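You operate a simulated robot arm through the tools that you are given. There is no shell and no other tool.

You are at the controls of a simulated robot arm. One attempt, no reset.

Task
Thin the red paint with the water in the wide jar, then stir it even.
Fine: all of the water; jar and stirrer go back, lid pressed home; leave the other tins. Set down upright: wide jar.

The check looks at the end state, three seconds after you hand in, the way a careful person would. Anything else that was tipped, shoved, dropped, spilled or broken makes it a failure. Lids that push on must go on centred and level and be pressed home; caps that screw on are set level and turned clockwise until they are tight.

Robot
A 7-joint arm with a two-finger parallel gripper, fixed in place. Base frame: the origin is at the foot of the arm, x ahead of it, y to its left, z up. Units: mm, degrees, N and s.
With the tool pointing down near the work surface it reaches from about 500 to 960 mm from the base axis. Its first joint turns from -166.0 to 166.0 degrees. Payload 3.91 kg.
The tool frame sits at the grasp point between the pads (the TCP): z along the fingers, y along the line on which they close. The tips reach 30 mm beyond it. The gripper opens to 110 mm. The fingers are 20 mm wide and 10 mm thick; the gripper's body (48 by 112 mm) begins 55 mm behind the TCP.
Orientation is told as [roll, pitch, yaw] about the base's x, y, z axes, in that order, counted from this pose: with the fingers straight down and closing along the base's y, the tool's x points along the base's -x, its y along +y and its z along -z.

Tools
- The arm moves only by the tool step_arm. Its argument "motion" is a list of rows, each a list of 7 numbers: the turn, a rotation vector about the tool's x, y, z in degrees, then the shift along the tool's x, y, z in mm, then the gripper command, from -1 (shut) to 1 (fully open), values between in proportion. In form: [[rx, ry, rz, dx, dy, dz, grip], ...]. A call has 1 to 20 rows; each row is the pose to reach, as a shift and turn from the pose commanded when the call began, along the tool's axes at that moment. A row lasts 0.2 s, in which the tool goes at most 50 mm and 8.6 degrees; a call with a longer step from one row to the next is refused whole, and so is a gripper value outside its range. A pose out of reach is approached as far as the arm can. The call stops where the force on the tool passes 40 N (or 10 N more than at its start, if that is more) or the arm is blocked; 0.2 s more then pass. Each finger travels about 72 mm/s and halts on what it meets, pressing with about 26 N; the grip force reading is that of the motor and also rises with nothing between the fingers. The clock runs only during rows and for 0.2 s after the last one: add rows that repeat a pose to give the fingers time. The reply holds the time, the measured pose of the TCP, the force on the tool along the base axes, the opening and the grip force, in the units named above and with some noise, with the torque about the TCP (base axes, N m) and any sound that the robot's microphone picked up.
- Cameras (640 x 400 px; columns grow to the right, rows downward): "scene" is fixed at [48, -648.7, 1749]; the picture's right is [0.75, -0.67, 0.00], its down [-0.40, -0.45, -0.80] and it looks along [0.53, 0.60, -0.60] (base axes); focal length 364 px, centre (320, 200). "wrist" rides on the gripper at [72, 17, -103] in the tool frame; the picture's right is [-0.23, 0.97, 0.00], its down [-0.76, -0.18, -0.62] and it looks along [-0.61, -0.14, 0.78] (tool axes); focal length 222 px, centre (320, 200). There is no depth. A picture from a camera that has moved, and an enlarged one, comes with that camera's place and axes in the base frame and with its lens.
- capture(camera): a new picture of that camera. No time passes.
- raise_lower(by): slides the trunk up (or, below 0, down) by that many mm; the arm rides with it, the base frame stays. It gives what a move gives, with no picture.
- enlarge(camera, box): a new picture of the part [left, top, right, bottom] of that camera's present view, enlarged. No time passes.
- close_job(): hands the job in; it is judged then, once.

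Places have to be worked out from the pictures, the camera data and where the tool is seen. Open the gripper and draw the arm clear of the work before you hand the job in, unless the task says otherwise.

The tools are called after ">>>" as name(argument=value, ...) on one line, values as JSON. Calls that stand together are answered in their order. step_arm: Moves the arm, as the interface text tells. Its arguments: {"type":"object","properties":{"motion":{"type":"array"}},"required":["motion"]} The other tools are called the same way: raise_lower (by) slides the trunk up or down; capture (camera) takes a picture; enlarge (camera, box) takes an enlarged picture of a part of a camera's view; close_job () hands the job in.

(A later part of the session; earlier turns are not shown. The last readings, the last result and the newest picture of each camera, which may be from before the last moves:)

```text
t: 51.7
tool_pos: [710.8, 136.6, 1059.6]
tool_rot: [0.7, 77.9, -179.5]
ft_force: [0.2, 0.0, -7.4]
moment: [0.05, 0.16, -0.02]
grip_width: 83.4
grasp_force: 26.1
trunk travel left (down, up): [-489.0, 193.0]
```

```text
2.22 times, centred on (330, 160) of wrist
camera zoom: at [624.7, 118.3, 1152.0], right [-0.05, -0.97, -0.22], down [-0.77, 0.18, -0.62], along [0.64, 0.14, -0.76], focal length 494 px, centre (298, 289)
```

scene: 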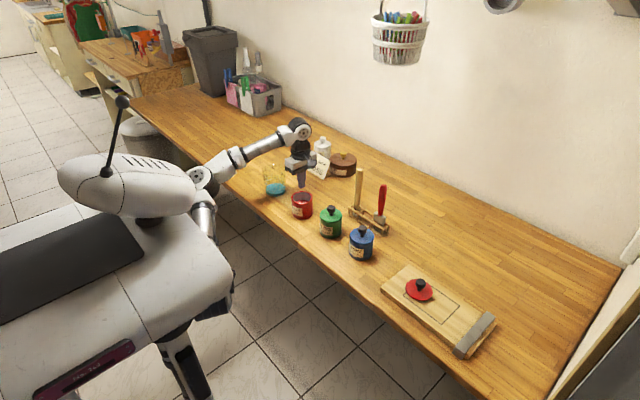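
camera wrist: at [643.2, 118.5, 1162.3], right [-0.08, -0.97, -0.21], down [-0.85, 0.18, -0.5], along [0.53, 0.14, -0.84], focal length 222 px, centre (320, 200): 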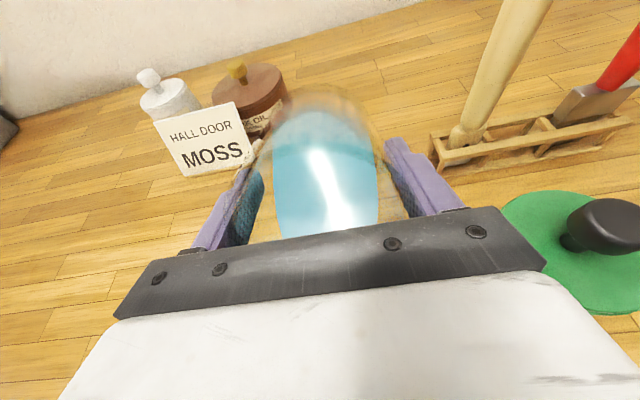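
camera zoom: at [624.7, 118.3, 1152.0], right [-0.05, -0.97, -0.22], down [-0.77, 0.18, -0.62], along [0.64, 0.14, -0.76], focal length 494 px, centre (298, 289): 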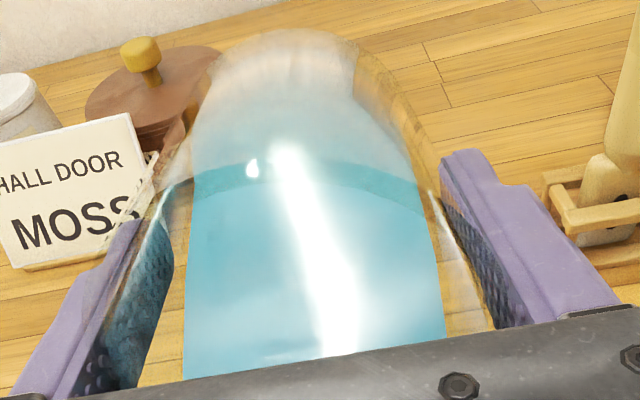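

A thin stream is falling inside the tin, near its centre. I'll continue gently to 84°.

>>> step_arm(motion=[[0, 1, 0, -0.2, 0.5, -0.8, -1], [0, 2, 0, -0.3, 0.8, -1.6, -1], [0, 2, 0, -0.3, 0.8, -1.6, -1], [0, 3, 0, -0.3, 0.8, -2.4, -1], [0, 4, 0, -0.3, 0.8, -3.3, -1], [0, 4, 0, -0.3, 0.8, -3.3, -1], [0, 5, 0, -0.4, 0.8, -4.1, -1], [0, 6, 0, -0.4, 0.8, -5.0, -1]])

>>> enlarge(camera="scene", box=[262, 150, 358, 225])

>>> enlarge(camera="wrist", box=[220, 70, 440, 250])

```text
t: 53.5
tool_pos: [706.0, 134.0, 1060.2]
tool_rot: [1.1, 84.0, -179.1]
ft_force: [-0.2, 0.7, -7.3]
moment: [-0.01, 0.15, 0.0]
grip_width: 83.3
grasp_force: 26.6
trunk travel left (down, up): [-489.0, 193.0]
```

```text
5.33 times, centred on (310, 188) of scene
camera zoom: at [48.0, -648.7, 1749.0], right [0.75, -0.67, 0.0], down [-0.4, -0.45, -0.8], along [0.53, 0.6, -0.6], focal length 1944 px, centre (373, 267)
```

zoom: 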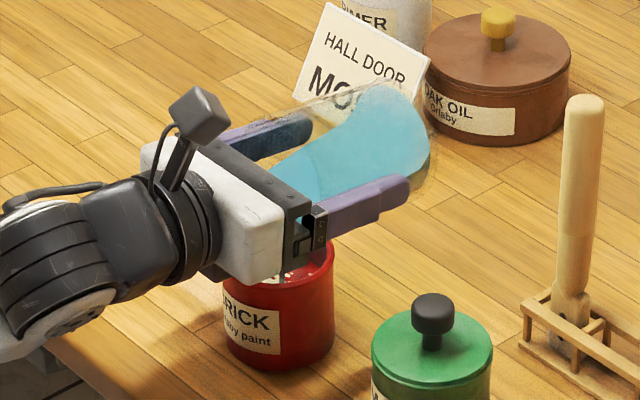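

```text
2.22 times, centred on (330, 160) of wrist
camera zoom: at [610.6, 117.0, 1143.2], right [-0.03, -0.97, -0.22], down [-0.7, 0.18, -0.69], along [0.71, 0.14, -0.69], focal length 494 px, centre (298, 289)
```

zoom: 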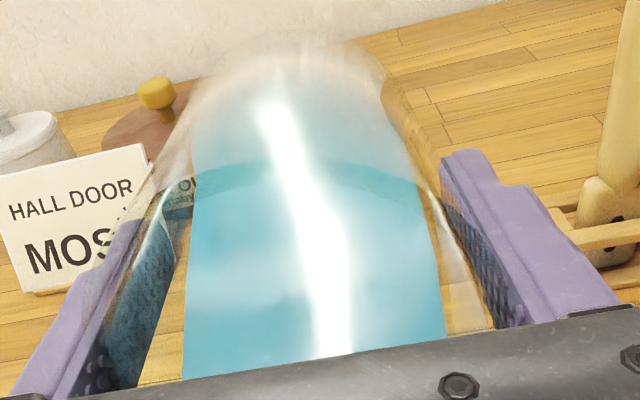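

I'll hold at 84° for two seconds and see how the level in the jar drops.

>>> step_arm(motion=[[0, 0, 0, 0, -0.5, 0, -1], [0, 0, 0, 0, -1, 0, -1], [0, 0, 0, 0, -1, 0, -1], [0, 0, 0, 0, -1, 0, -1], [0, 0, 0, 0, -1, 0, -1], [0, 0, 0, 0, -1, 0, -1], [0, 0, 0, 0, -1, 0, -1], [0, 0, 0, 0, -1, 0, -1]])

>>> enlarge(camera="scene", box=[262, 150, 358, 225])

>>> enlarge(camera="wrist", box=[220, 70, 440, 250])

```text
t: 55.3
tool_pos: [705.5, 137.6, 1061.1]
tool_rot: [1.3, 84.0, -178.9]
ft_force: [0.3, -0.5, -7.0]
moment: [0.0, 0.22, 0.02]
grip_width: 83.6
grasp_force: 26.1
trunk travel left (down, up): [-489.0, 193.0]
```

```text
5.33 times, centred on (310, 188) of scene
camera zoom: at [48.0, -648.7, 1749.0], right [0.75, -0.67, 0.0], down [-0.4, -0.45, -0.8], along [0.53, 0.6, -0.6], focal length 1944 px, centre (373, 267)
```

zoom: 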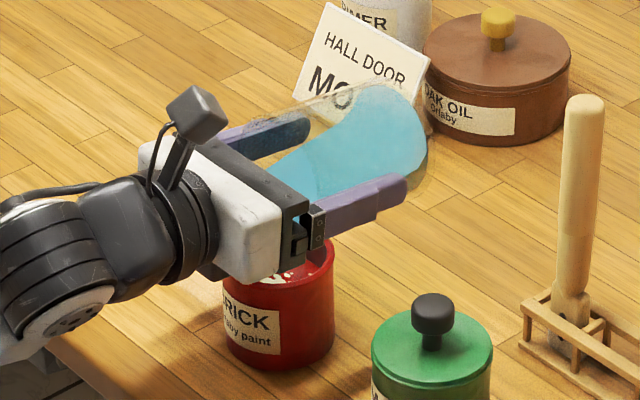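

```text
2.22 times, centred on (330, 160) of wrist
camera zoom: at [610.0, 118.7, 1143.2], right [-0.03, -0.97, -0.22], down [-0.7, 0.18, -0.69], along [0.71, 0.14, -0.69], focal length 494 px, centre (298, 289)
```

zoom: 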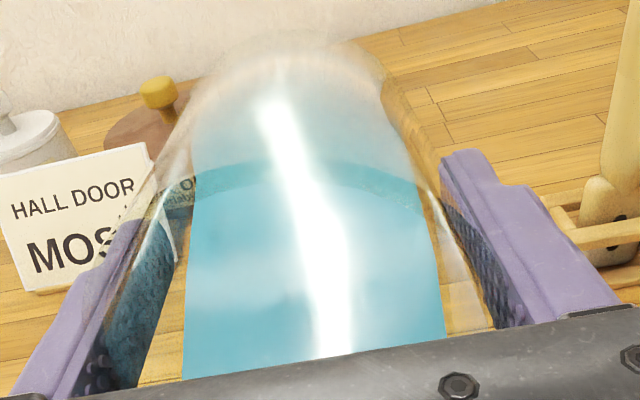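

The flow has settled at this angle. I'll go on to 90° slowly.

>>> step_arm(motion=[[0, 0.5, 0, 0, 0.7, -0.4, -1], [0, 1, 0, 0.1, 1.5, -0.9, -1], [0, 1.5, 0, 0.1, 1.5, -1.3, -1], [0, 2, 0, 0.1, 1.5, -1.7, -1], [0, 2.5, 0, 0.1, 1.5, -2.2, -1], [0, 3, 0, 0.2, 1.5, -2.6, -1], [0, 3.5, 0, 0.2, 1.5, -3.0, -1], [0, 4, 0, 0.2, 1.5, -3.5, -1], [0, 4.5, 0, 0.2, 1.5, -4.0, -1], [0, 5, 0, 0.2, 1.5, -4.4, -1], [0, 5.5, 0, 0.2, 1.5, -4.9, -1], [0, 6, 0, 0.2, 1.5, -5.4, -1], [0, 6, 0, 0.2, 1.5, -5.4, -1], [0, 6, 0, 0.2, 1.5, -5.4, -1]])

>>> enlarge(camera="scene", box=[262, 150, 358, 225])

>>> enlarge(camera="wrist", box=[220, 70, 440, 250])

```text
t: 58.3
tool_pos: [700.5, 133.9, 1061.2]
tool_rot: [68.2, 89.9, -112.0]
ft_force: [-0.2, -0.6, -6.6]
moment: [-0.03, 0.21, -0.04]
grip_width: 83.3
grasp_force: 25.7
trunk travel left (down, up): [-489.0, 193.0]
```

```text
5.33 times, centred on (310, 188) of scene
camera zoom: at [48.0, -648.7, 1749.0], right [0.75, -0.67, 0.0], down [-0.4, -0.45, -0.8], along [0.53, 0.6, -0.6], focal length 1944 px, centre (373, 267)
```

zoom: 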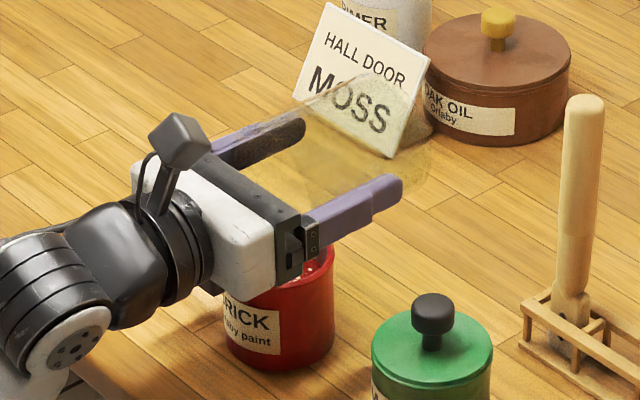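

```text
2.22 times, centred on (330, 160) of wrist
camera zoom: at [596.4, 117.1, 1133.4], right [0.0, -0.97, -0.22], down [-0.62, 0.18, -0.76], along [0.78, 0.14, -0.61], focal length 494 px, centre (298, 289)
```

zoom: 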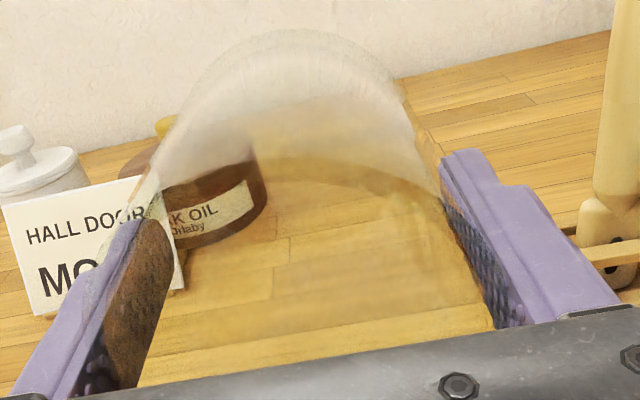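

The jar looks empty at 90°. I'll tilt on to 105° and hold a few seconds so the last drops fall into the tin.

>>> step_arm(motion=[[0, 2, 0, 0.9, -0.8, -1.9, -1], [0, 4, 0, 1.8, -1.5, -3.8, -1], [0, 6, 0, 2.7, -1.5, -5.4, -1], [0, 8, 0, 3.5, -1.5, -7.0, -1], [0, 10, 0, 4.3, -1.5, -8.5, -1], [0, 12, 0, 5.0, -1.5, -10.1, -1], [0, 14, 0, 5.6, -1.5, -11.8, -1], [0, 15, 0, 5.9, -1.5, -12.6, -1], [0, 15, 0, 5.9, -1.5, -12.6, -1], [0, 15, 0, 5.9, -1.5, -12.6, -1], [0, 15, 0, 5.9, -1.5, -12.6, -1], [0, 15, 0, 5.9, -1.5, -12.6, -1], [0, 15, 0, 5.9, -1.5, -12.6, -1], [0, 15, 0, 5.9, -1.5, -12.6, -1], [0, 15, 0, 5.9, -1.5, -12.6, -1], [0, 15, 0, 5.9, -1.5, -12.6, -1], [0, 15, 0, 5.9, -1.5, -12.6, -1], [0, 15, 0, 5.9, -1.5, -12.6, -1], [0, 15, 0, 5.9, -1.5, -12.6, -1]])

>>> enlarge(camera="scene", box=[262, 150, 358, 225])

>>> enlarge(camera="wrist", box=[220, 70, 440, 250])

```text
t: 61.7
tool_pos: [685.7, 136.2, 1070.9]
tool_rot: [-179.8, 74.4, 0.3]
ft_force: [3.2, -0.4, 20.4]
moment: [-0.02, 1.34, 0.01]
grip_width: 83.2
grasp_force: 25.9
trunk travel left (down, up): [-489.0, 193.0]
stopped in row 16: the force on the tool passed its limit at 40 N (the readings are from after the stop); the commanded pose is now the measured one
```

```text
5.33 times, centred on (310, 188) of scene
camera zoom: at [48.0, -648.7, 1749.0], right [0.75, -0.67, 0.0], down [-0.4, -0.45, -0.8], along [0.53, 0.6, -0.6], focal length 1944 px, centre (373, 267)
```

zoom: 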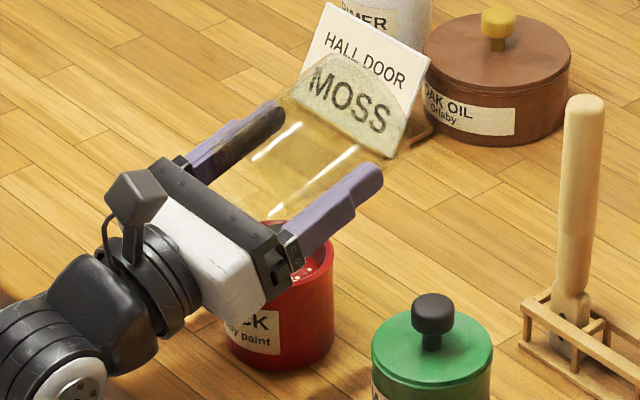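

```text
2.22 times, centred on (330, 160) of wrist
camera zoom: at [565.7, 117.9, 1112.3], right [0.06, -0.97, -0.22], down [-0.4, 0.18, -0.9], along [0.92, 0.14, -0.37], focal length 494 px, centre (298, 289)
```

zoom: 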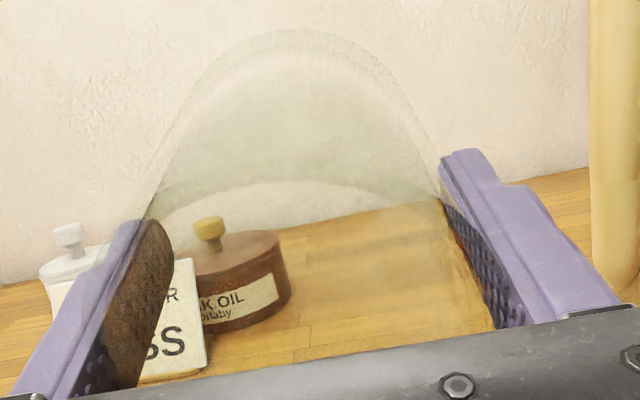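

The jar is empty, but the tool met an upward push of about 30 N. From the torque, the contact is about 45 mm behind the TCP, so the hand is probably touching the tin rim. I'll lift straight up 15 mm at once and check.

>>> step_arm(motion=[[0, 0, 0, 4.8, 0, 1.3, -1], [0, 0, 0, 9.6, 0, 2.7, -1], [0, 0, 0, 14.4, 0, 4.0, -1], [0, 0, 0, 14.4, 0, 4.0, -1]])

>>> enlarge(camera="scene", box=[262, 150, 358, 225])

```text
t: 62.7
tool_pos: [685.2, 136.3, 1083.7]
tool_rot: [179.6, 75.0, -0.5]
ft_force: [0.0, 0.2, -6.6]
moment: [-0.01, 0.17, 0.01]
grip_width: 83.4
grasp_force: 26.4
trunk travel left (down, up): [-489.0, 193.0]
```

```text
5.33 times, centred on (310, 188) of scene
camera zoom: at [48.0, -648.7, 1749.0], right [0.75, -0.67, 0.0], down [-0.4, -0.45, -0.8], along [0.53, 0.6, -0.6], focal length 1944 px, centre (373, 267)
```

zoom: 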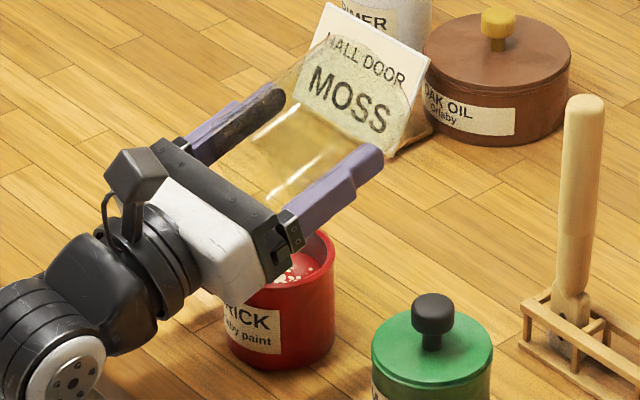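

Contact is gone and the tin stands exactly where it was. I'll hold a moment for any last drip, then tilt the jar back with its lip kept over the tin.

>>> step_arm(motion=[[0, 0, 0, 0, 0, 0, -1], [0, 0, 0, 0, 0, 0, -1], [0, 0, 0, 0, 0, 0, -1], [0, 0, 0, 0, 0, 0, -1], [0, 0, 0, 0, 0, 0, -1], [0, -4, 0, 0.9, 0, 4.4, -1], [0, -8, 0, 1.8, 0, 8.8, -1], [0, -12, 0, 2.7, 0, 13.1, -1], [0, -16, 0, 3.6, 0, 17.5, -1], [0, -20, 0, 4.5, 0, 21.9, -1], [0, -24, 0, 5.4, 0, 26.3, -1], [0, -28, 0, 6.3, 0, 30.7, -1], [0, -32, 0, 7.7, 0, 33.1, -1], [0, -36, 0, 9.6, 0, 33.6, -1], [0, -40, 0, 10, 0, 33.7, -1], [0, -44, 0, 10, 0, 33.7, -1], [0, -48, 0, 10, 0, 33.7, -1]])

>>> capture(camera="wrist")

>>> enlarge(camera="scene", box=[262, 150, 358, 225])

```text
t: 66.3
tool_pos: [716.8, 135.0, 1101.5]
tool_rot: [0.2, 57.0, -179.9]
ft_force: [-0.2, -0.1, -7.0]
moment: [-0.03, 0.16, 0.05]
grip_width: 83.1
grasp_force: 26.2
trunk travel left (down, up): [-489.0, 193.0]
```

```text
taken
camera wrist: at [669.1, 118.4, 1217.7], right [-0.13, -0.97, -0.19], down [-0.94, 0.18, -0.3], along [0.33, 0.14, -0.93], focal length 222 px, centre (320, 200)
```

wrist: 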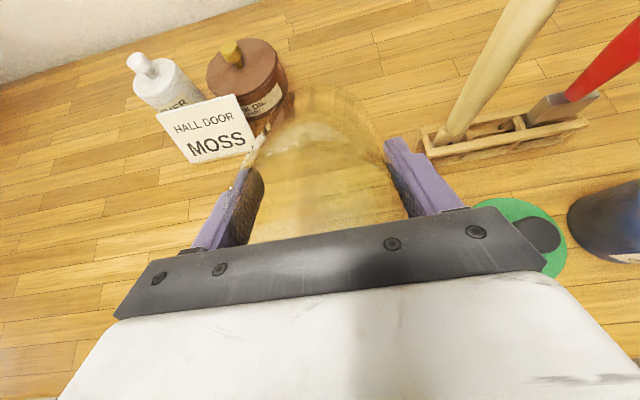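

```text
5.33 times, centred on (310, 188) of scene
camera zoom: at [48.0, -648.7, 1749.0], right [0.75, -0.67, 0.0], down [-0.4, -0.45, -0.8], along [0.53, 0.6, -0.6], focal length 1944 px, centre (373, 267)
```

zoom: 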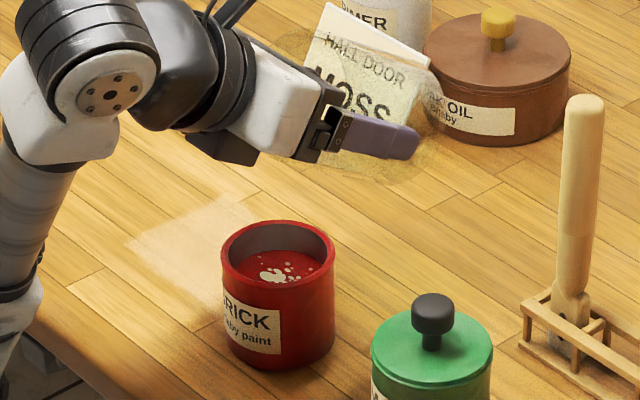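

The jar is empty, the paint level has risen and the bench is dry. I'll swing the jar upright while carrying it back over its spot at (674,303).

>>> step_arm(motion=[[0, -3, 0, -1.2, -6, -1.9, -1], [0, -6, 0, -2.4, -14, -3.7, -1], [0, -9, 0, -3.6, -23, -5.6, -1], [0, -12, 0, -4.9, -33, -7.5, -1], [0, -15, 0, -6.1, -43, -9.4, -1], [0, -18, 0, -7.3, -53, -11.2, -1], [0, -21, 0, -8.5, -63, -13.1, -1], [0, -24, 0, -9.7, -73, -15, -1], [0, -27, 0, -10.9, -83, -16.9, -1], [0, -30, 0, -12.2, -93, -18.7, -1], [0, -33, 0, -13.4, -103, -20.6, -1], [0, -36, 0, -14.6, -113, -22.5, -1], [0, -39, 0, -15.8, -123, -24.4, -1], [0, -42, 0, -17, -133, -26.2, -1], [0, -45, 0, -18.2, -143, -28.1, -1], [0, -48, 0, -19.4, -152, -30, -1], [0, -51, 0, -20.7, -160, -31.9, -1], [0, -54, 0, -21.9, -165, -33.7, -1], [0, -57, 0, -23.1, -168, -35.6, -1], [0, -57, 0, -23.1, -168, -35.6, -1]])

>>> capture(camera="wrist")

>>> enlarge(camera="scene", box=[230, 110, 358, 210])

```text
t: 70.5
tool_pos: [675.4, 306.8, 1100.9]
tool_rot: [0.1, 0.1, 179.9]
ft_force: [0.0, 0.3, -6.2]
moment: [0.0, -0.01, 0.0]
grip_width: 83.3
grasp_force: 26.0
trunk travel left (down, up): [-489.0, 193.0]
```

```text
taken
camera wrist: at [747.7, 286.8, 1204.5], right [-0.23, -0.97, 0.0], down [-0.76, 0.18, 0.62], along [-0.61, 0.14, -0.78], focal length 222 px, centre (320, 200)
```

wrist: 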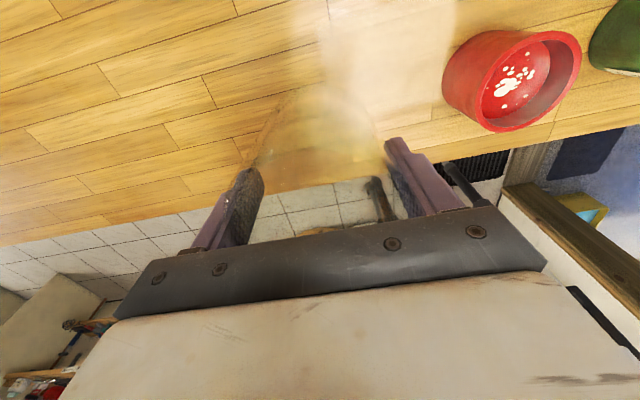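

```text
4.00 times, centred on (294, 160) of scene
camera zoom: at [48.0, -648.7, 1749.0], right [0.75, -0.67, 0.0], down [-0.4, -0.45, -0.8], along [0.53, 0.6, -0.6], focal length 1458 px, centre (424, 360)
```

zoom: 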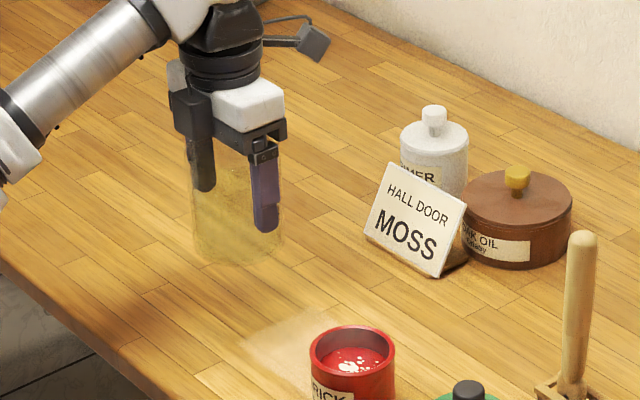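

The jar is upright over its spot and level. I'll re-check the pose with a short hold, then descend.

>>> step_arm(motion=[[0, 0, 0, 0, 0, 0, -1], [0, 0, 0, 0, 0, 0, -1]])

```text
t: 71.1
tool_pos: [675.4, 304.2, 1101.1]
tool_rot: [0.2, 0.1, 179.9]
ft_force: [-1.2, 0.5, -5.6]
moment: [0.02, 0.0, 0.01]
grip_width: 83.6
grasp_force: 25.9
trunk travel left (down, up): [-489.0, 193.0]
```

Pose is (675.4,304.2,1101). I'll descend to just above the bench, applying a 1 mm correction.

>>> step_arm(motion=[[0, 0, 0, -0.3, 0.4, 12, -1], [0, 0, 0, -0.6, 0.8, 28, -1], [0, 0, 0, -0.8, 1, 44, -1], [0, 0, 0, -0.8, 1, 60, -1], [0, 0, 0, -0.8, 1, 72, -1], [0, 0, 0, -0.8, 1, 82, -1], [0, 0, 0, -0.8, 1, 88, -1], [0, 0, 0, -0.8, 1, 92, -1], [0, 0, 0, -0.8, 1, 92, -1]])

```text
t: 73.1
tool_pos: [674.9, 303.5, 1008.3]
tool_rot: [0.1, 0.1, 179.9]
ft_force: [0.2, -0.6, -5.7]
moment: [-0.03, -0.02, 0.0]
grip_width: 83.4
grasp_force: 26.0
trunk travel left (down, up): [-489.0, 193.0]
```

Still hanging free at 1008.3. I'll creep down 1 mm at a time to feel the bench.

>>> step_arm(motion=[[0, 0, 0, 0, 0, 1, -1], [0, 0, 0, 0, 0, 2, -1], [0, 0, 0, 0, 0, 2, -1]])

```text
t: 73.9
tool_pos: [674.9, 303.3, 1007.3]
tool_rot: [0.1, 0.3, 179.9]
ft_force: [2.3, 1.8, -0.3]
moment: [0.14, -0.42, 0.05]
grip_width: 83.3
grasp_force: 26.0
trunk travel left (down, up): [-489.0, 193.0]
```

The bench now carries the jar's weight. I'll open the fingers gradually.

>>> step_arm(motion=[[0, 0, 0, 0, 0, 0, 0.55], [0, 0, 0, 0, 0, 0, 0.7], [0, 0, 0, 0, 0, 0, 1], [0, 0, 0, 0, 0, 0, 1], [0, 0, 0, 0, 0, 0, 1]])

>>> enlarge(camera="scene", box=[230, 130, 358, 230])

>>> capture(camera="wrist")

```text
t: 75.1
tool_pos: [674.2, 303.3, 1007.6]
tool_rot: [0.1, 0.2, 179.9]
ft_force: [0.8, -0.7, 0.2]
moment: [-0.02, 0.0, -0.01]
grip_width: 110.0
grasp_force: 0.2
trunk travel left (down, up): [-489.0, 193.0]
```

```text
4.00 times, centred on (294, 180) of scene
camera zoom: at [48.0, -648.7, 1749.0], right [0.75, -0.67, 0.0], down [-0.4, -0.45, -0.8], along [0.53, 0.6, -0.6], focal length 1458 px, centre (424, 280)
```

zoom: 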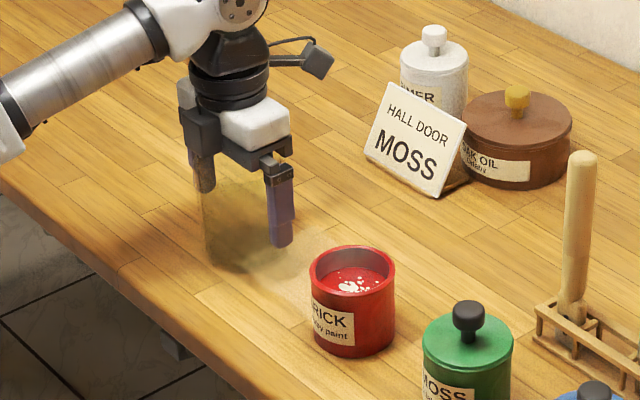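

```text
taken
camera wrist: at [745.7, 285.0, 1110.7], right [-0.23, -0.97, 0.0], down [-0.76, 0.18, 0.62], along [-0.6, 0.14, -0.78], focal length 222 px, centre (320, 200)
```

wrist: 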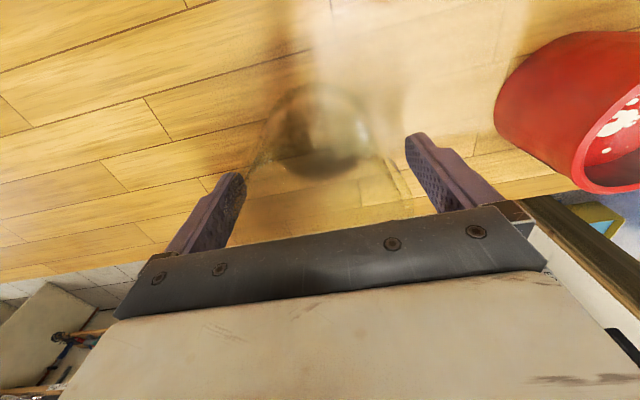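

The jar stands upright and released at its original spot. I'll lift straight off it, then raise the trunk by 150 mm for headroom with the stirrer.

>>> step_arm(motion=[[0, 0, 0, 0, 0, -8, 1], [0, 0, 0, 0, 0, -25, 1], [0, 0, 0, 0, 0, -45, 1], [0, 0, 0, 0, 0, -65, 1], [0, 0, 0, 0, 0, -85, 1], [0, 0, 0, 0, 0, -100, 1]])

>>> raise_lower(by=150)

>>> enlarge(camera="scene", box=[230, 130, 358, 230])

```text
t: 76.5
tool_pos: [674.8, 303.0, 1108.2]
tool_rot: [0.1, 0.2, 180.0]
ft_force: [-0.3, 0.5, 0.8]
moment: [0.0, 0.01, 0.03]
grip_width: 110.2
grasp_force: 0.0
trunk travel left (down, up): [-489.0, 193.0]
```

```text
t: 78.2
tool_pos: [674.8, 303.6, 1256.1]
tool_rot: [0.1, 0.2, 179.9]
ft_force: [0.3, 0.6, 0.2]
moment: [0.01, 0.0, 0.01]
grip_width: 110.0
grasp_force: 0.1
trunk travel left (down, up): [-639.0, 43.0]
```

```text
4.00 times, centred on (294, 180) of scene
camera zoom: at [48.0, -648.7, 1749.0], right [0.75, -0.67, 0.0], down [-0.4, -0.45, -0.8], along [0.53, 0.6, -0.6], focal length 1458 px, centre (424, 280)
```

zoom: 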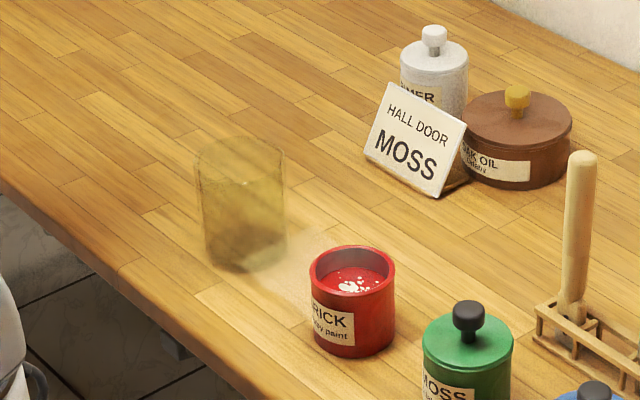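

The jar is fine. I'll rotate the hand back to yaw 0 while moving toward (600,10,1220) to look at the stirrer rack.

>>> step_arm(motion=[[0, 0, 8.5, -4, 8, 2, 1], [0, 0, 17, -8, 20, 4, 1], [0, 0, 25.5, -12, 35, 6, 1], [0, 0, 34, -16, 50, 8, 1], [0, 0, 42.5, -20, 65, 10, 1], [0, 0, 51, -24, 80, 12, 1], [0, 0, 59.5, -28, 95, 14, 1], [0, 0, 68, -32, 110, 16, 1], [0, 0, 76.5, -36, 125, 18, 1], [0, 0, 85, -40, 140, 20, 1], [0, 0, 93.5, -44, 155, 22, 1], [0, 0, 102, -48, 170, 24, 1], [0, 0, 110.5, -52, 185, 26, 1], [0, 0, 119, -56, 200, 28, 1], [0, 0, 127.5, -60, 215, 30, 1], [0, 0, 136, -64, 230, 32, 1], [0, 0, 144.5, -68, 245, 34, 1], [0, 0, 153, -72, 260, 36, 1], [0, 0, 161.5, -75, 275, 36, 1], [0, 0, 170, -75, 290, 36, 1]])

>>> step_arm(motion=[[0, 0, 5, 0, 0, 0, 1], [0, 0, 10, 0, 0, 0, 1], [0, 0, 10, 0, 0, 0, 1]])

>>> capture(camera="wrist")

```text
t: 82.4
tool_pos: [598.3, 12.4, 1221.7]
tool_rot: [0.0, -0.3, 9.8]
ft_force: [-0.2, -0.3, -0.8]
moment: [-0.02, 0.01, -0.03]
grip_width: 110.1
grasp_force: 0.1
trunk travel left (down, up): [-639.0, 43.0]
```

```text
t: 83.2
tool_pos: [600.2, 12.1, 1221.6]
tool_rot: [0.0, -0.2, -0.2]
ft_force: [0.5, 0.4, 0.7]
moment: [0.01, 0.03, -0.02]
grip_width: 109.8
grasp_force: 0.0
trunk travel left (down, up): [-639.0, 43.0]
```

```text
taken
camera wrist: at [525.7, 28.9, 1324.0], right [0.23, 0.97, 0.0], down [0.76, -0.18, 0.63], along [0.61, -0.14, -0.78], focal length 222 px, centre (320, 200)
```

wrist: 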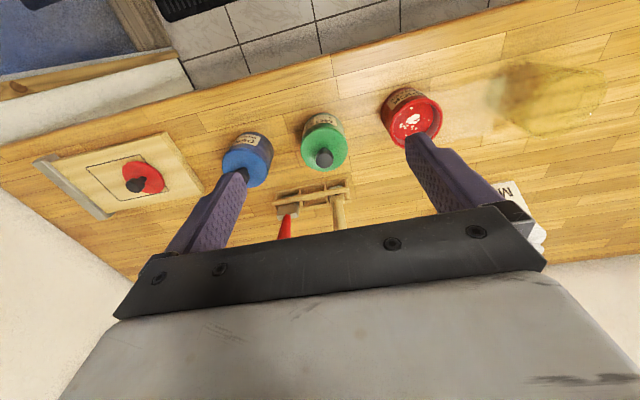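

The rack is visible between the fingers, so I'll zoom in on it and on the lid.

>>> enlarge(camera="wrist", box=[260, 165, 370, 240])

>>> enlarge(camera="scene", box=[340, 160, 404, 240])

>>> enlarge(camera="wrist", box=[90, 150, 200, 225])

```text
5.33 times, centred on (315, 202) of wrist
camera zoom: at [525.7, 28.9, 1324.0], right [0.23, 0.97, 0.0], down [0.76, -0.18, 0.63], along [0.61, -0.14, -0.78], focal length 1185 px, centre (347, 187)
```

zoom: 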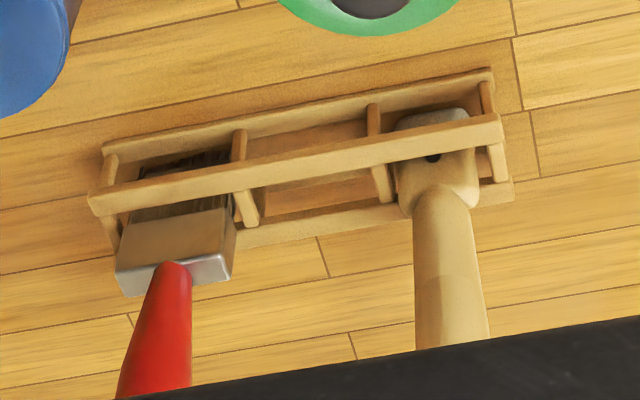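

```text
5.00 times, centred on (372, 200) of scene
camera zoom: at [48.0, -648.7, 1749.0], right [0.75, -0.67, 0.0], down [-0.4, -0.45, -0.8], along [0.53, 0.6, -0.6], focal length 1822 px, centre (60, 200)
```

zoom: 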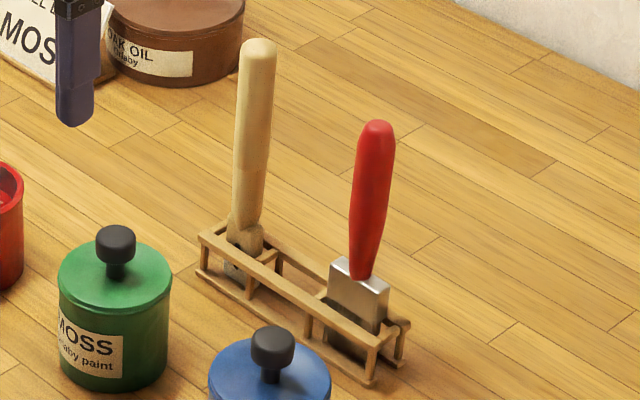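

```text
5.33 times, centred on (145, 188) of wrist
camera zoom: at [525.7, 28.9, 1324.0], right [0.23, 0.97, 0.0], down [0.76, -0.18, 0.63], along [0.61, -0.14, -0.78], focal length 1185 px, centre (1253, 267)
```

zoom: 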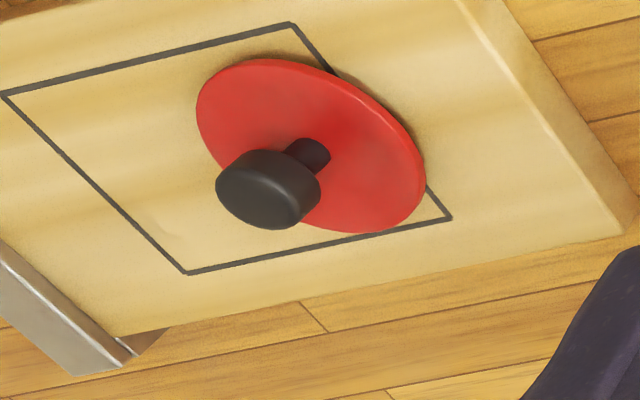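

The stirrer stands in the rack's left slot with its paddle wide along y. The handle is at about (799,2) with its top at z≈1130. I'll hover above it with yaw 0 and check centring.

>>> step_arm(motion=[[0, 0, 0, -30, -2, 3, 1], [0, 0, 0, -70, -4, 6, 1], [0, 0, 0, -110, -6, 10, 1], [0, 0, 0, -150, -8, 16, 1], [0, 0, 0, -180, -9, 21, 1], [0, 0, 0, -197, -10, 25, 1], [0, 0, 0, -197, -10, 25, 1]])

>>> capture(camera="wrist")

>>> enlarge(camera="scene", box=[320, 120, 416, 240])

```text
t: 84.8
tool_pos: [796.2, 2.9, 1197.2]
tool_rot: [-0.1, -0.2, -0.1]
ft_force: [-0.4, 0.1, -0.8]
moment: [-0.03, 0.03, -0.01]
grip_width: 110.1
grasp_force: 0.1
trunk travel left (down, up): [-639.0, 43.0]
```

```text
taken
camera wrist: at [722.8, 18.6, 1300.1], right [0.23, 0.97, 0.0], down [0.76, -0.18, 0.63], along [0.61, -0.14, -0.78], focal length 222 px, centre (320, 200)
```

wrist: 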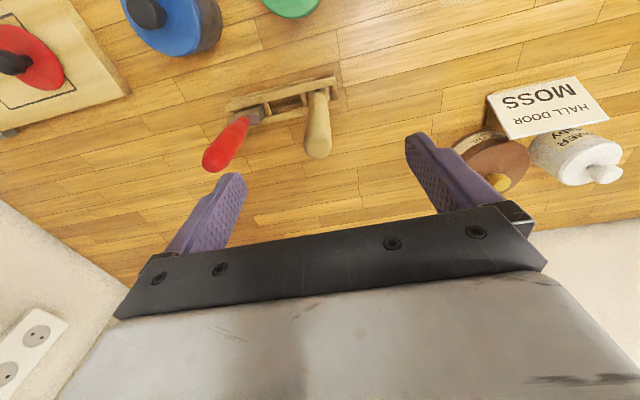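

```text
3.33 times, centred on (368, 180) of scene
camera zoom: at [48.0, -648.7, 1749.0], right [0.75, -0.67, 0.0], down [-0.4, -0.45, -0.8], along [0.53, 0.6, -0.6], focal length 1215 px, centre (160, 267)
```

zoom: 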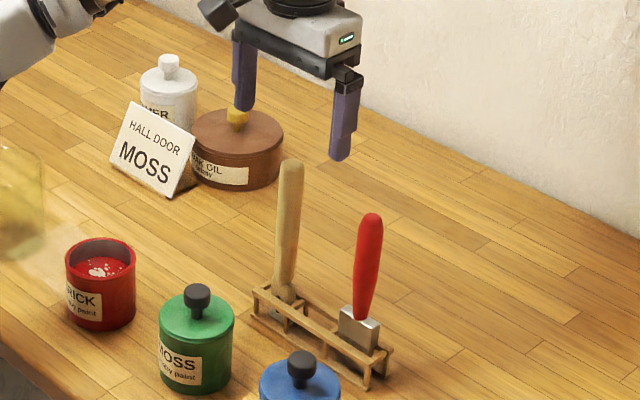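

>>> enlarge(camera="wrist", box=[270, 70, 370, 180])

```text
3.64 times, centred on (320, 125) of wrist
camera zoom: at [722.8, 18.6, 1300.1], right [0.23, 0.97, 0.0], down [0.76, -0.18, 0.63], along [0.61, -0.14, -0.78], focal length 808 px, centre (320, 473)
```

zoom: 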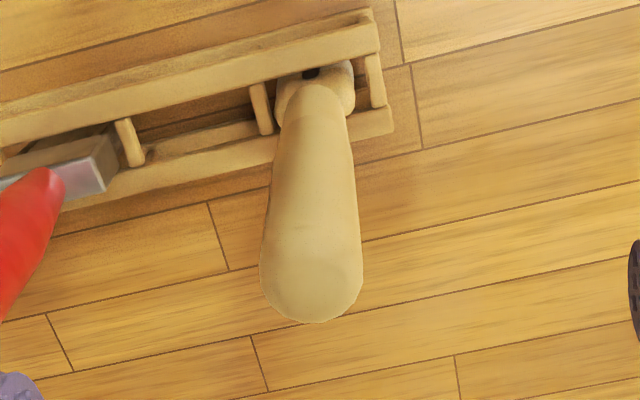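

The handle top is at about (800,-1) and 23 mm thick, leaning slightly. I'll narrow the opening to about 70 mm to stay clear of the brush, then descend to TCP z≈1100.

>>> step_arm(motion=[[0, 0, 0, -2, -2, 0, 0.3], [0, 0, 0, -3.8, -3.4, 5, 0.3], [0, 0, 0, -3.8, -3.4, 15, 0.3], [0, 0, 0, -3.8, -3.4, 30, 0.3], [0, 0, 0, -3.8, -3.4, 45, 0.3], [0, 0, 0, -3.8, -3.4, 60, 0.3], [0, 0, 0, -3.8, -3.4, 75, 0.3], [0, 0, 0, -3.8, -3.4, 88, 0.3], [0, 0, 0, -3.8, -3.4, 97, 0.3], [0, 0, 0, -3.8, -3.4, 97, 0.3]])

>>> capture(camera="wrist")

>>> enlarge(camera="scene", box=[320, 140, 416, 240])

```text
t: 87.0
tool_pos: [799.7, 0.2, 1101.5]
tool_rot: [0.0, -0.2, -0.1]
ft_force: [-0.4, -0.5, -0.6]
moment: [0.01, -0.02, -0.02]
grip_width: 71.5
grasp_force: 0.0
trunk travel left (down, up): [-639.0, 43.0]
```

```text
taken
camera wrist: at [726.6, 15.4, 1203.5], right [0.23, 0.97, 0.0], down [0.76, -0.18, 0.63], along [0.61, -0.14, -0.78], focal length 222 px, centre (320, 200)
```

wrist: 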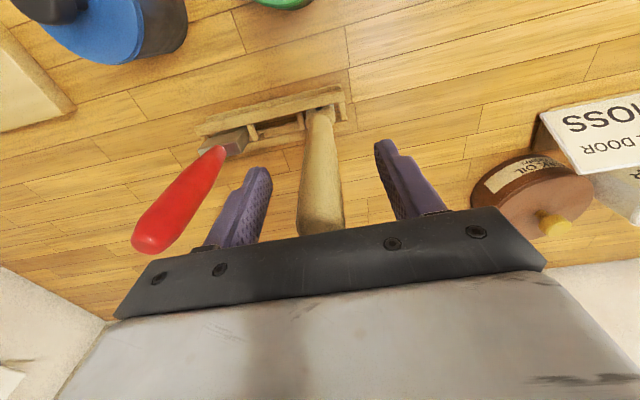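

```text
4.00 times, centred on (368, 190) of scene
camera zoom: at [48.0, -648.7, 1749.0], right [0.75, -0.67, 0.0], down [-0.4, -0.45, -0.8], along [0.53, 0.6, -0.6], focal length 1458 px, centre (128, 240)
```

zoom: 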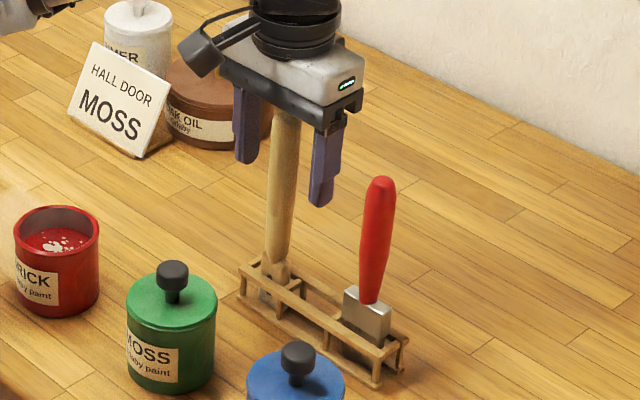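

The handle is centred between the pads, with the brush and rack clear. Closing on the handle now.

>>> step_arm(motion=[[0, 0, 0, 0, 0, 0, -0.2], [0, 0, 0, 0, 0, 0, -1], [0, 0, 0, 0, 0, 0, -1], [0, 0, 0, 0, 0, 0, -1], [0, 0, 0, 0, 0, 0, -1]])

>>> enlarge(camera="wrist", box=[180, 70, 440, 250])

```text
t: 88.2
tool_pos: [800.5, -1.4, 1100.5]
tool_rot: [-0.1, -0.2, -0.1]
ft_force: [-0.4, -0.5, 0.3]
moment: [-0.03, 0.01, -0.01]
grip_width: 23.1
grasp_force: 26.4
trunk travel left (down, up): [-639.0, 43.0]
```

```text
2.22 times, centred on (310, 160) of wrist
camera zoom: at [726.7, 15.3, 1203.7], right [0.23, 0.97, 0.0], down [0.76, -0.18, 0.63], along [0.61, -0.14, -0.78], focal length 494 px, centre (342, 289)
```

zoom: 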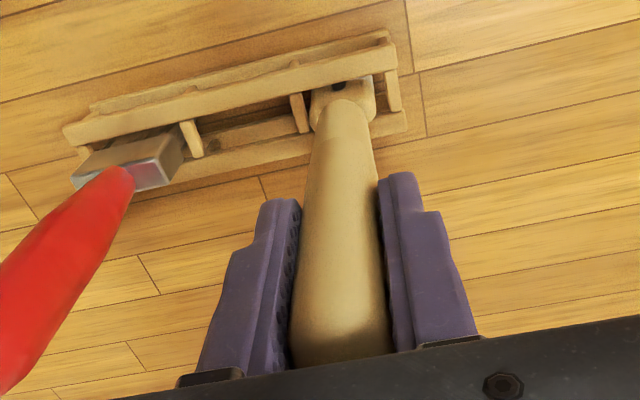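

I have a clean grip at 23.1 mm with no side load. Lifting the stirrer straight up out of the rack.

>>> step_arm(motion=[[0, 0, 0, 0, 0, -3, -1], [0, 0, 0, 0, 0, -8, -1], [0, 0, 0, 0, 0, -16, -1], [0, 0, 0, 0, 0, -26, -1], [0, 0, 0, 0, 0, -38, -1], [0, 0, 0, 0, 0, -52, -1], [0, 0, 0, 0, 0, -66, -1], [0, 0, 0, 0, 0, -80, -1], [0, 0, 0, 0, 0, -92, -1], [0, 0, 0, 0, 0, -100, -1], [0, 0, 0, 0, 0, -100, -1]])

>>> enlarge(camera="wrist", box=[180, 70, 440, 250])

>>> enlarge(camera="scene", box=[320, 120, 416, 240])

```text
t: 90.6
tool_pos: [800.0, 0.5, 1199.4]
tool_rot: [-0.1, -0.2, 0.0]
ft_force: [0.1, 0.5, -0.8]
moment: [0.0, -0.03, 0.03]
grip_width: 23.1
grasp_force: 26.2
trunk travel left (down, up): [-639.0, 43.0]
```

```text
2.22 times, centred on (310, 160) of wrist
camera zoom: at [726.9, 16.9, 1302.9], right [0.23, 0.97, 0.0], down [0.76, -0.18, 0.63], along [0.61, -0.14, -0.78], focal length 494 px, centre (342, 289)
```

zoom: 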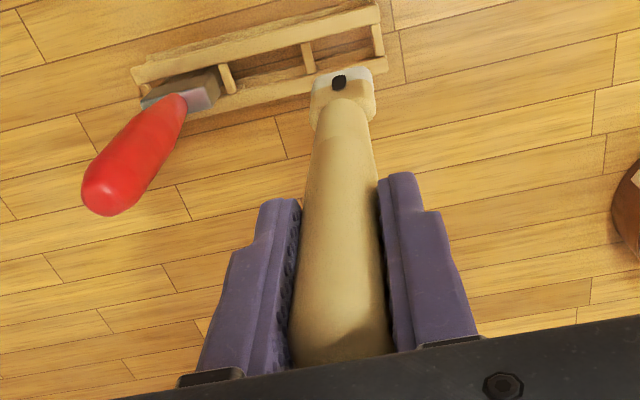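

```text
3.33 times, centred on (368, 180) of scene
camera zoom: at [48.0, -648.7, 1749.0], right [0.75, -0.67, 0.0], down [-0.4, -0.45, -0.8], along [0.53, 0.6, -0.6], focal length 1215 px, centre (160, 267)
```

zoom: 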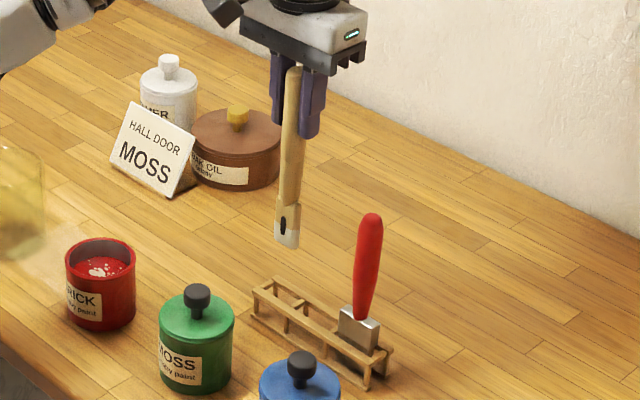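

The stirrer is out, hanging plumb, with its paddle bottom about 160 mm below the TCP. I'll carry it over the brick tin at the same height, so the bottom stays about 30 mm above the rim.

>>> step_arm(motion=[[0, 0, 0, 6, 7, 0, -1], [0, 0, 0, 20, 21, 0, -1], [0, 0, 0, 38, 40, 0, -1], [0, 0, 0, 57, 60, 0, -1], [0, 0, 0, 76, 80, 0, -1], [0, 0, 0, 95, 100, 0, -1], [0, 0, 0, 112, 118, 0, -1], [0, 0, 0, 123, 129, 0, -1], [0, 0, 0, 129, 135, 0, -1], [0, 0, 0, 129, 135, 0, -1], [0, 0, 0, 129, 135, 0, -1]])

>>> capture(camera="wrist")

>>> enlarge(camera="wrist", box=[240, 60, 400, 190])

>>> enlarge(camera="scene", box=[262, 130, 358, 230])

```text
t: 93.0
tool_pos: [671.6, 136.1, 1201.3]
tool_rot: [-0.1, -0.2, -0.1]
ft_force: [0.7, -0.1, -0.7]
moment: [-0.02, 0.01, -0.01]
grip_width: 23.3
grasp_force: 25.8
trunk travel left (down, up): [-639.0, 43.0]
```

```text
taken
camera wrist: at [597.7, 151.2, 1303.3], right [0.23, 0.97, 0.0], down [0.76, -0.18, 0.63], along [0.61, -0.14, -0.78], focal length 222 px, centre (320, 200)
```

wrist: 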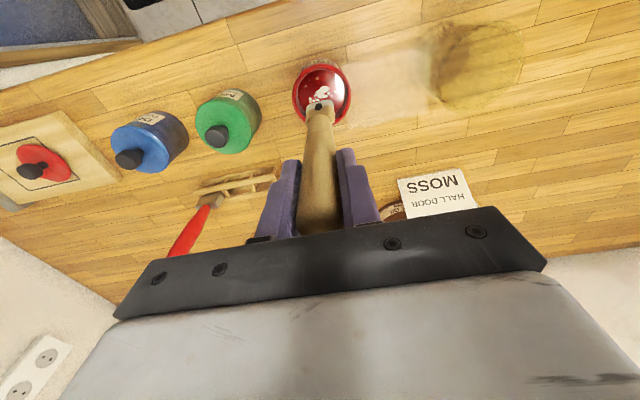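

```text
3.08 times, centred on (320, 125) of wrist
camera zoom: at [597.7, 151.2, 1303.3], right [0.23, 0.97, 0.0], down [0.76, -0.18, 0.63], along [0.61, -0.14, -0.78], focal length 684 px, centre (320, 431)
```

zoom: 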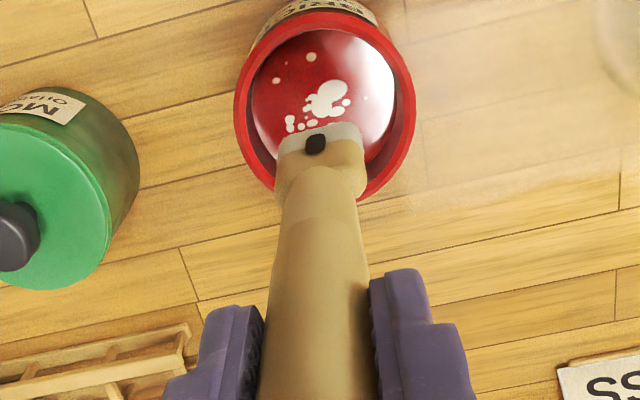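

```text
4.00 times, centred on (310, 180) of scene
camera zoom: at [48.0, -648.7, 1749.0], right [0.75, -0.67, 0.0], down [-0.4, -0.45, -0.8], along [0.53, 0.6, -0.6], focal length 1458 px, centre (360, 280)
```

zoom: 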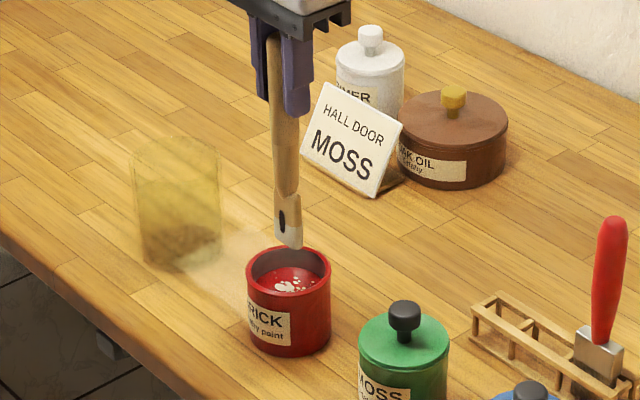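

The paddle bottom lines up with the tin centre to within about 2 mm. I'll nudge +2 mm in y, lower until the paddle is just inside the rim, and look again.

>>> step_arm(motion=[[0, 0, 0, 0, 1, 8, -1], [0, 0, 0, 0, 2, 16, -1], [0, 0, 0, 0, 2, 24, -1], [0, 0, 0, 0, 2, 32, -1], [0, 0, 0, 0, 2, 38, -1], [0, 0, 0, 0, 2, 38, -1]])

>>> enlarge(camera="wrist", box=[240, 60, 400, 190])

>>> enlarge(camera="scene", box=[278, 170, 326, 230])

```text
t: 94.4
tool_pos: [671.5, 137.8, 1161.9]
tool_rot: [-0.1, -0.3, -0.2]
ft_force: [-0.7, 0.7, 0.1]
moment: [-0.04, 0.03, 0.0]
grip_width: 23.0
grasp_force: 26.1
trunk travel left (down, up): [-639.0, 43.0]
```

```text
3.08 times, centred on (320, 125) of wrist
camera zoom: at [598.2, 153.4, 1264.0], right [0.23, 0.97, 0.0], down [0.76, -0.18, 0.63], along [0.61, -0.14, -0.78], focal length 684 px, centre (320, 431)
```

zoom: 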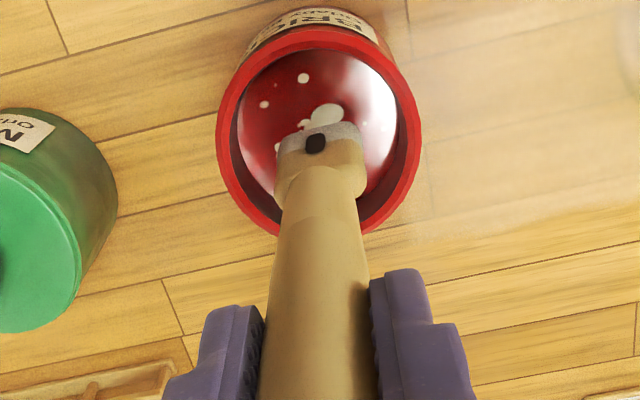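

```text
6.67 times, centred on (302, 200) of scene
camera zoom: at [48.0, -648.7, 1749.0], right [0.75, -0.67, 0.0], down [-0.4, -0.45, -0.8], along [0.53, 0.6, -0.6], focal length 2430 px, centre (440, 200)
```

zoom: 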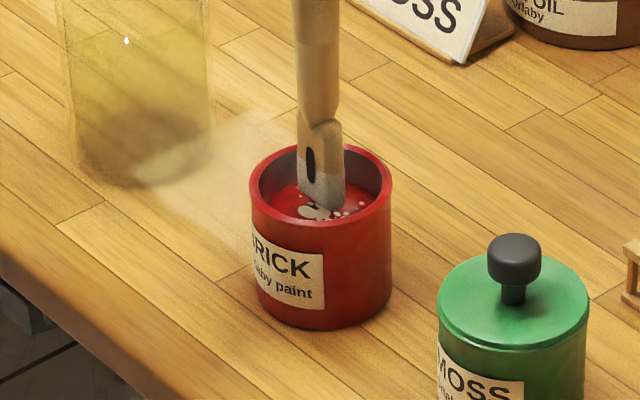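

The tin centre reads (665,138), so I'll shift 4 mm toward the robot and lower the paddle into the paint to about 5 mm above the floor, watching the force.

>>> step_arm(motion=[[0, 0, 0, 2, 0, 4, -1], [0, 0, 0, 4, 0, 10, -1], [0, 0, 0, 4, 0, 18, -1], [0, 0, 0, 4, 0, 26, -1], [0, 0, 0, 4, 0, 34, -1], [0, 0, 0, 4, 0, 41, -1], [0, 0, 0, 4, 0, 47, -1], [0, 0, 0, 4, 0, 52, -1], [0, 0, 0, 4, 0, 52, -1]])

>>> enlarge(camera="wrist", box=[240, 60, 400, 190])

>>> enlarge(camera="scene", box=[278, 170, 326, 230])

```text
t: 96.4
tool_pos: [665.7, 136.9, 1110.1]
tool_rot: [-0.1, -0.3, -0.1]
ft_force: [1.0, 2.9, 25.0]
moment: [0.43, -0.16, -0.02]
grip_width: 23.1
grasp_force: 25.5
trunk travel left (down, up): [-639.0, 43.0]
```

```text
3.08 times, centred on (320, 125) of wrist
camera zoom: at [592.0, 152.8, 1213.2], right [0.23, 0.97, 0.0], down [0.76, -0.18, 0.63], along [0.61, -0.14, -0.78], focal length 684 px, centre (320, 431)
```

zoom: 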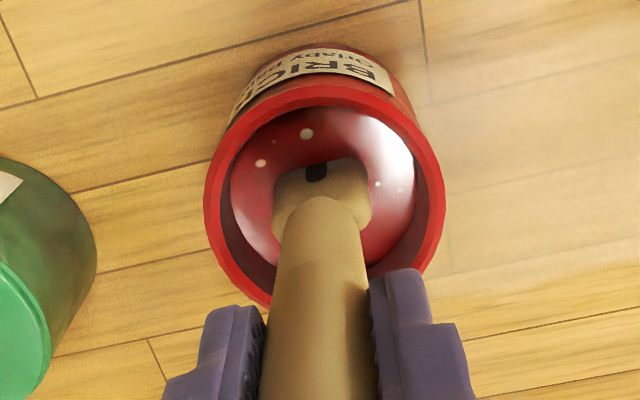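

```text
6.67 times, centred on (302, 200) of scene
camera zoom: at [48.0, -648.7, 1749.0], right [0.75, -0.67, 0.0], down [-0.4, -0.45, -0.8], along [0.53, 0.6, -0.6], focal length 2430 px, centre (440, 200)
```

zoom: 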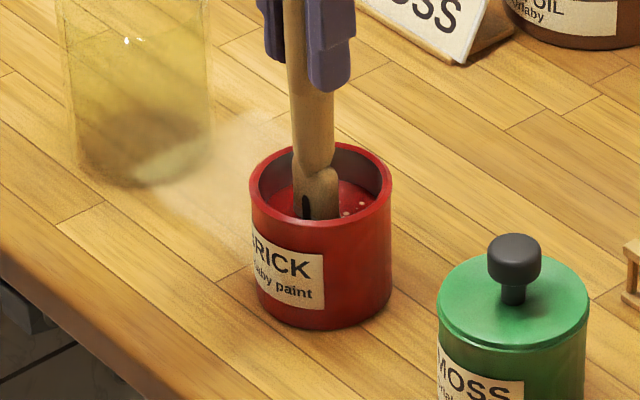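

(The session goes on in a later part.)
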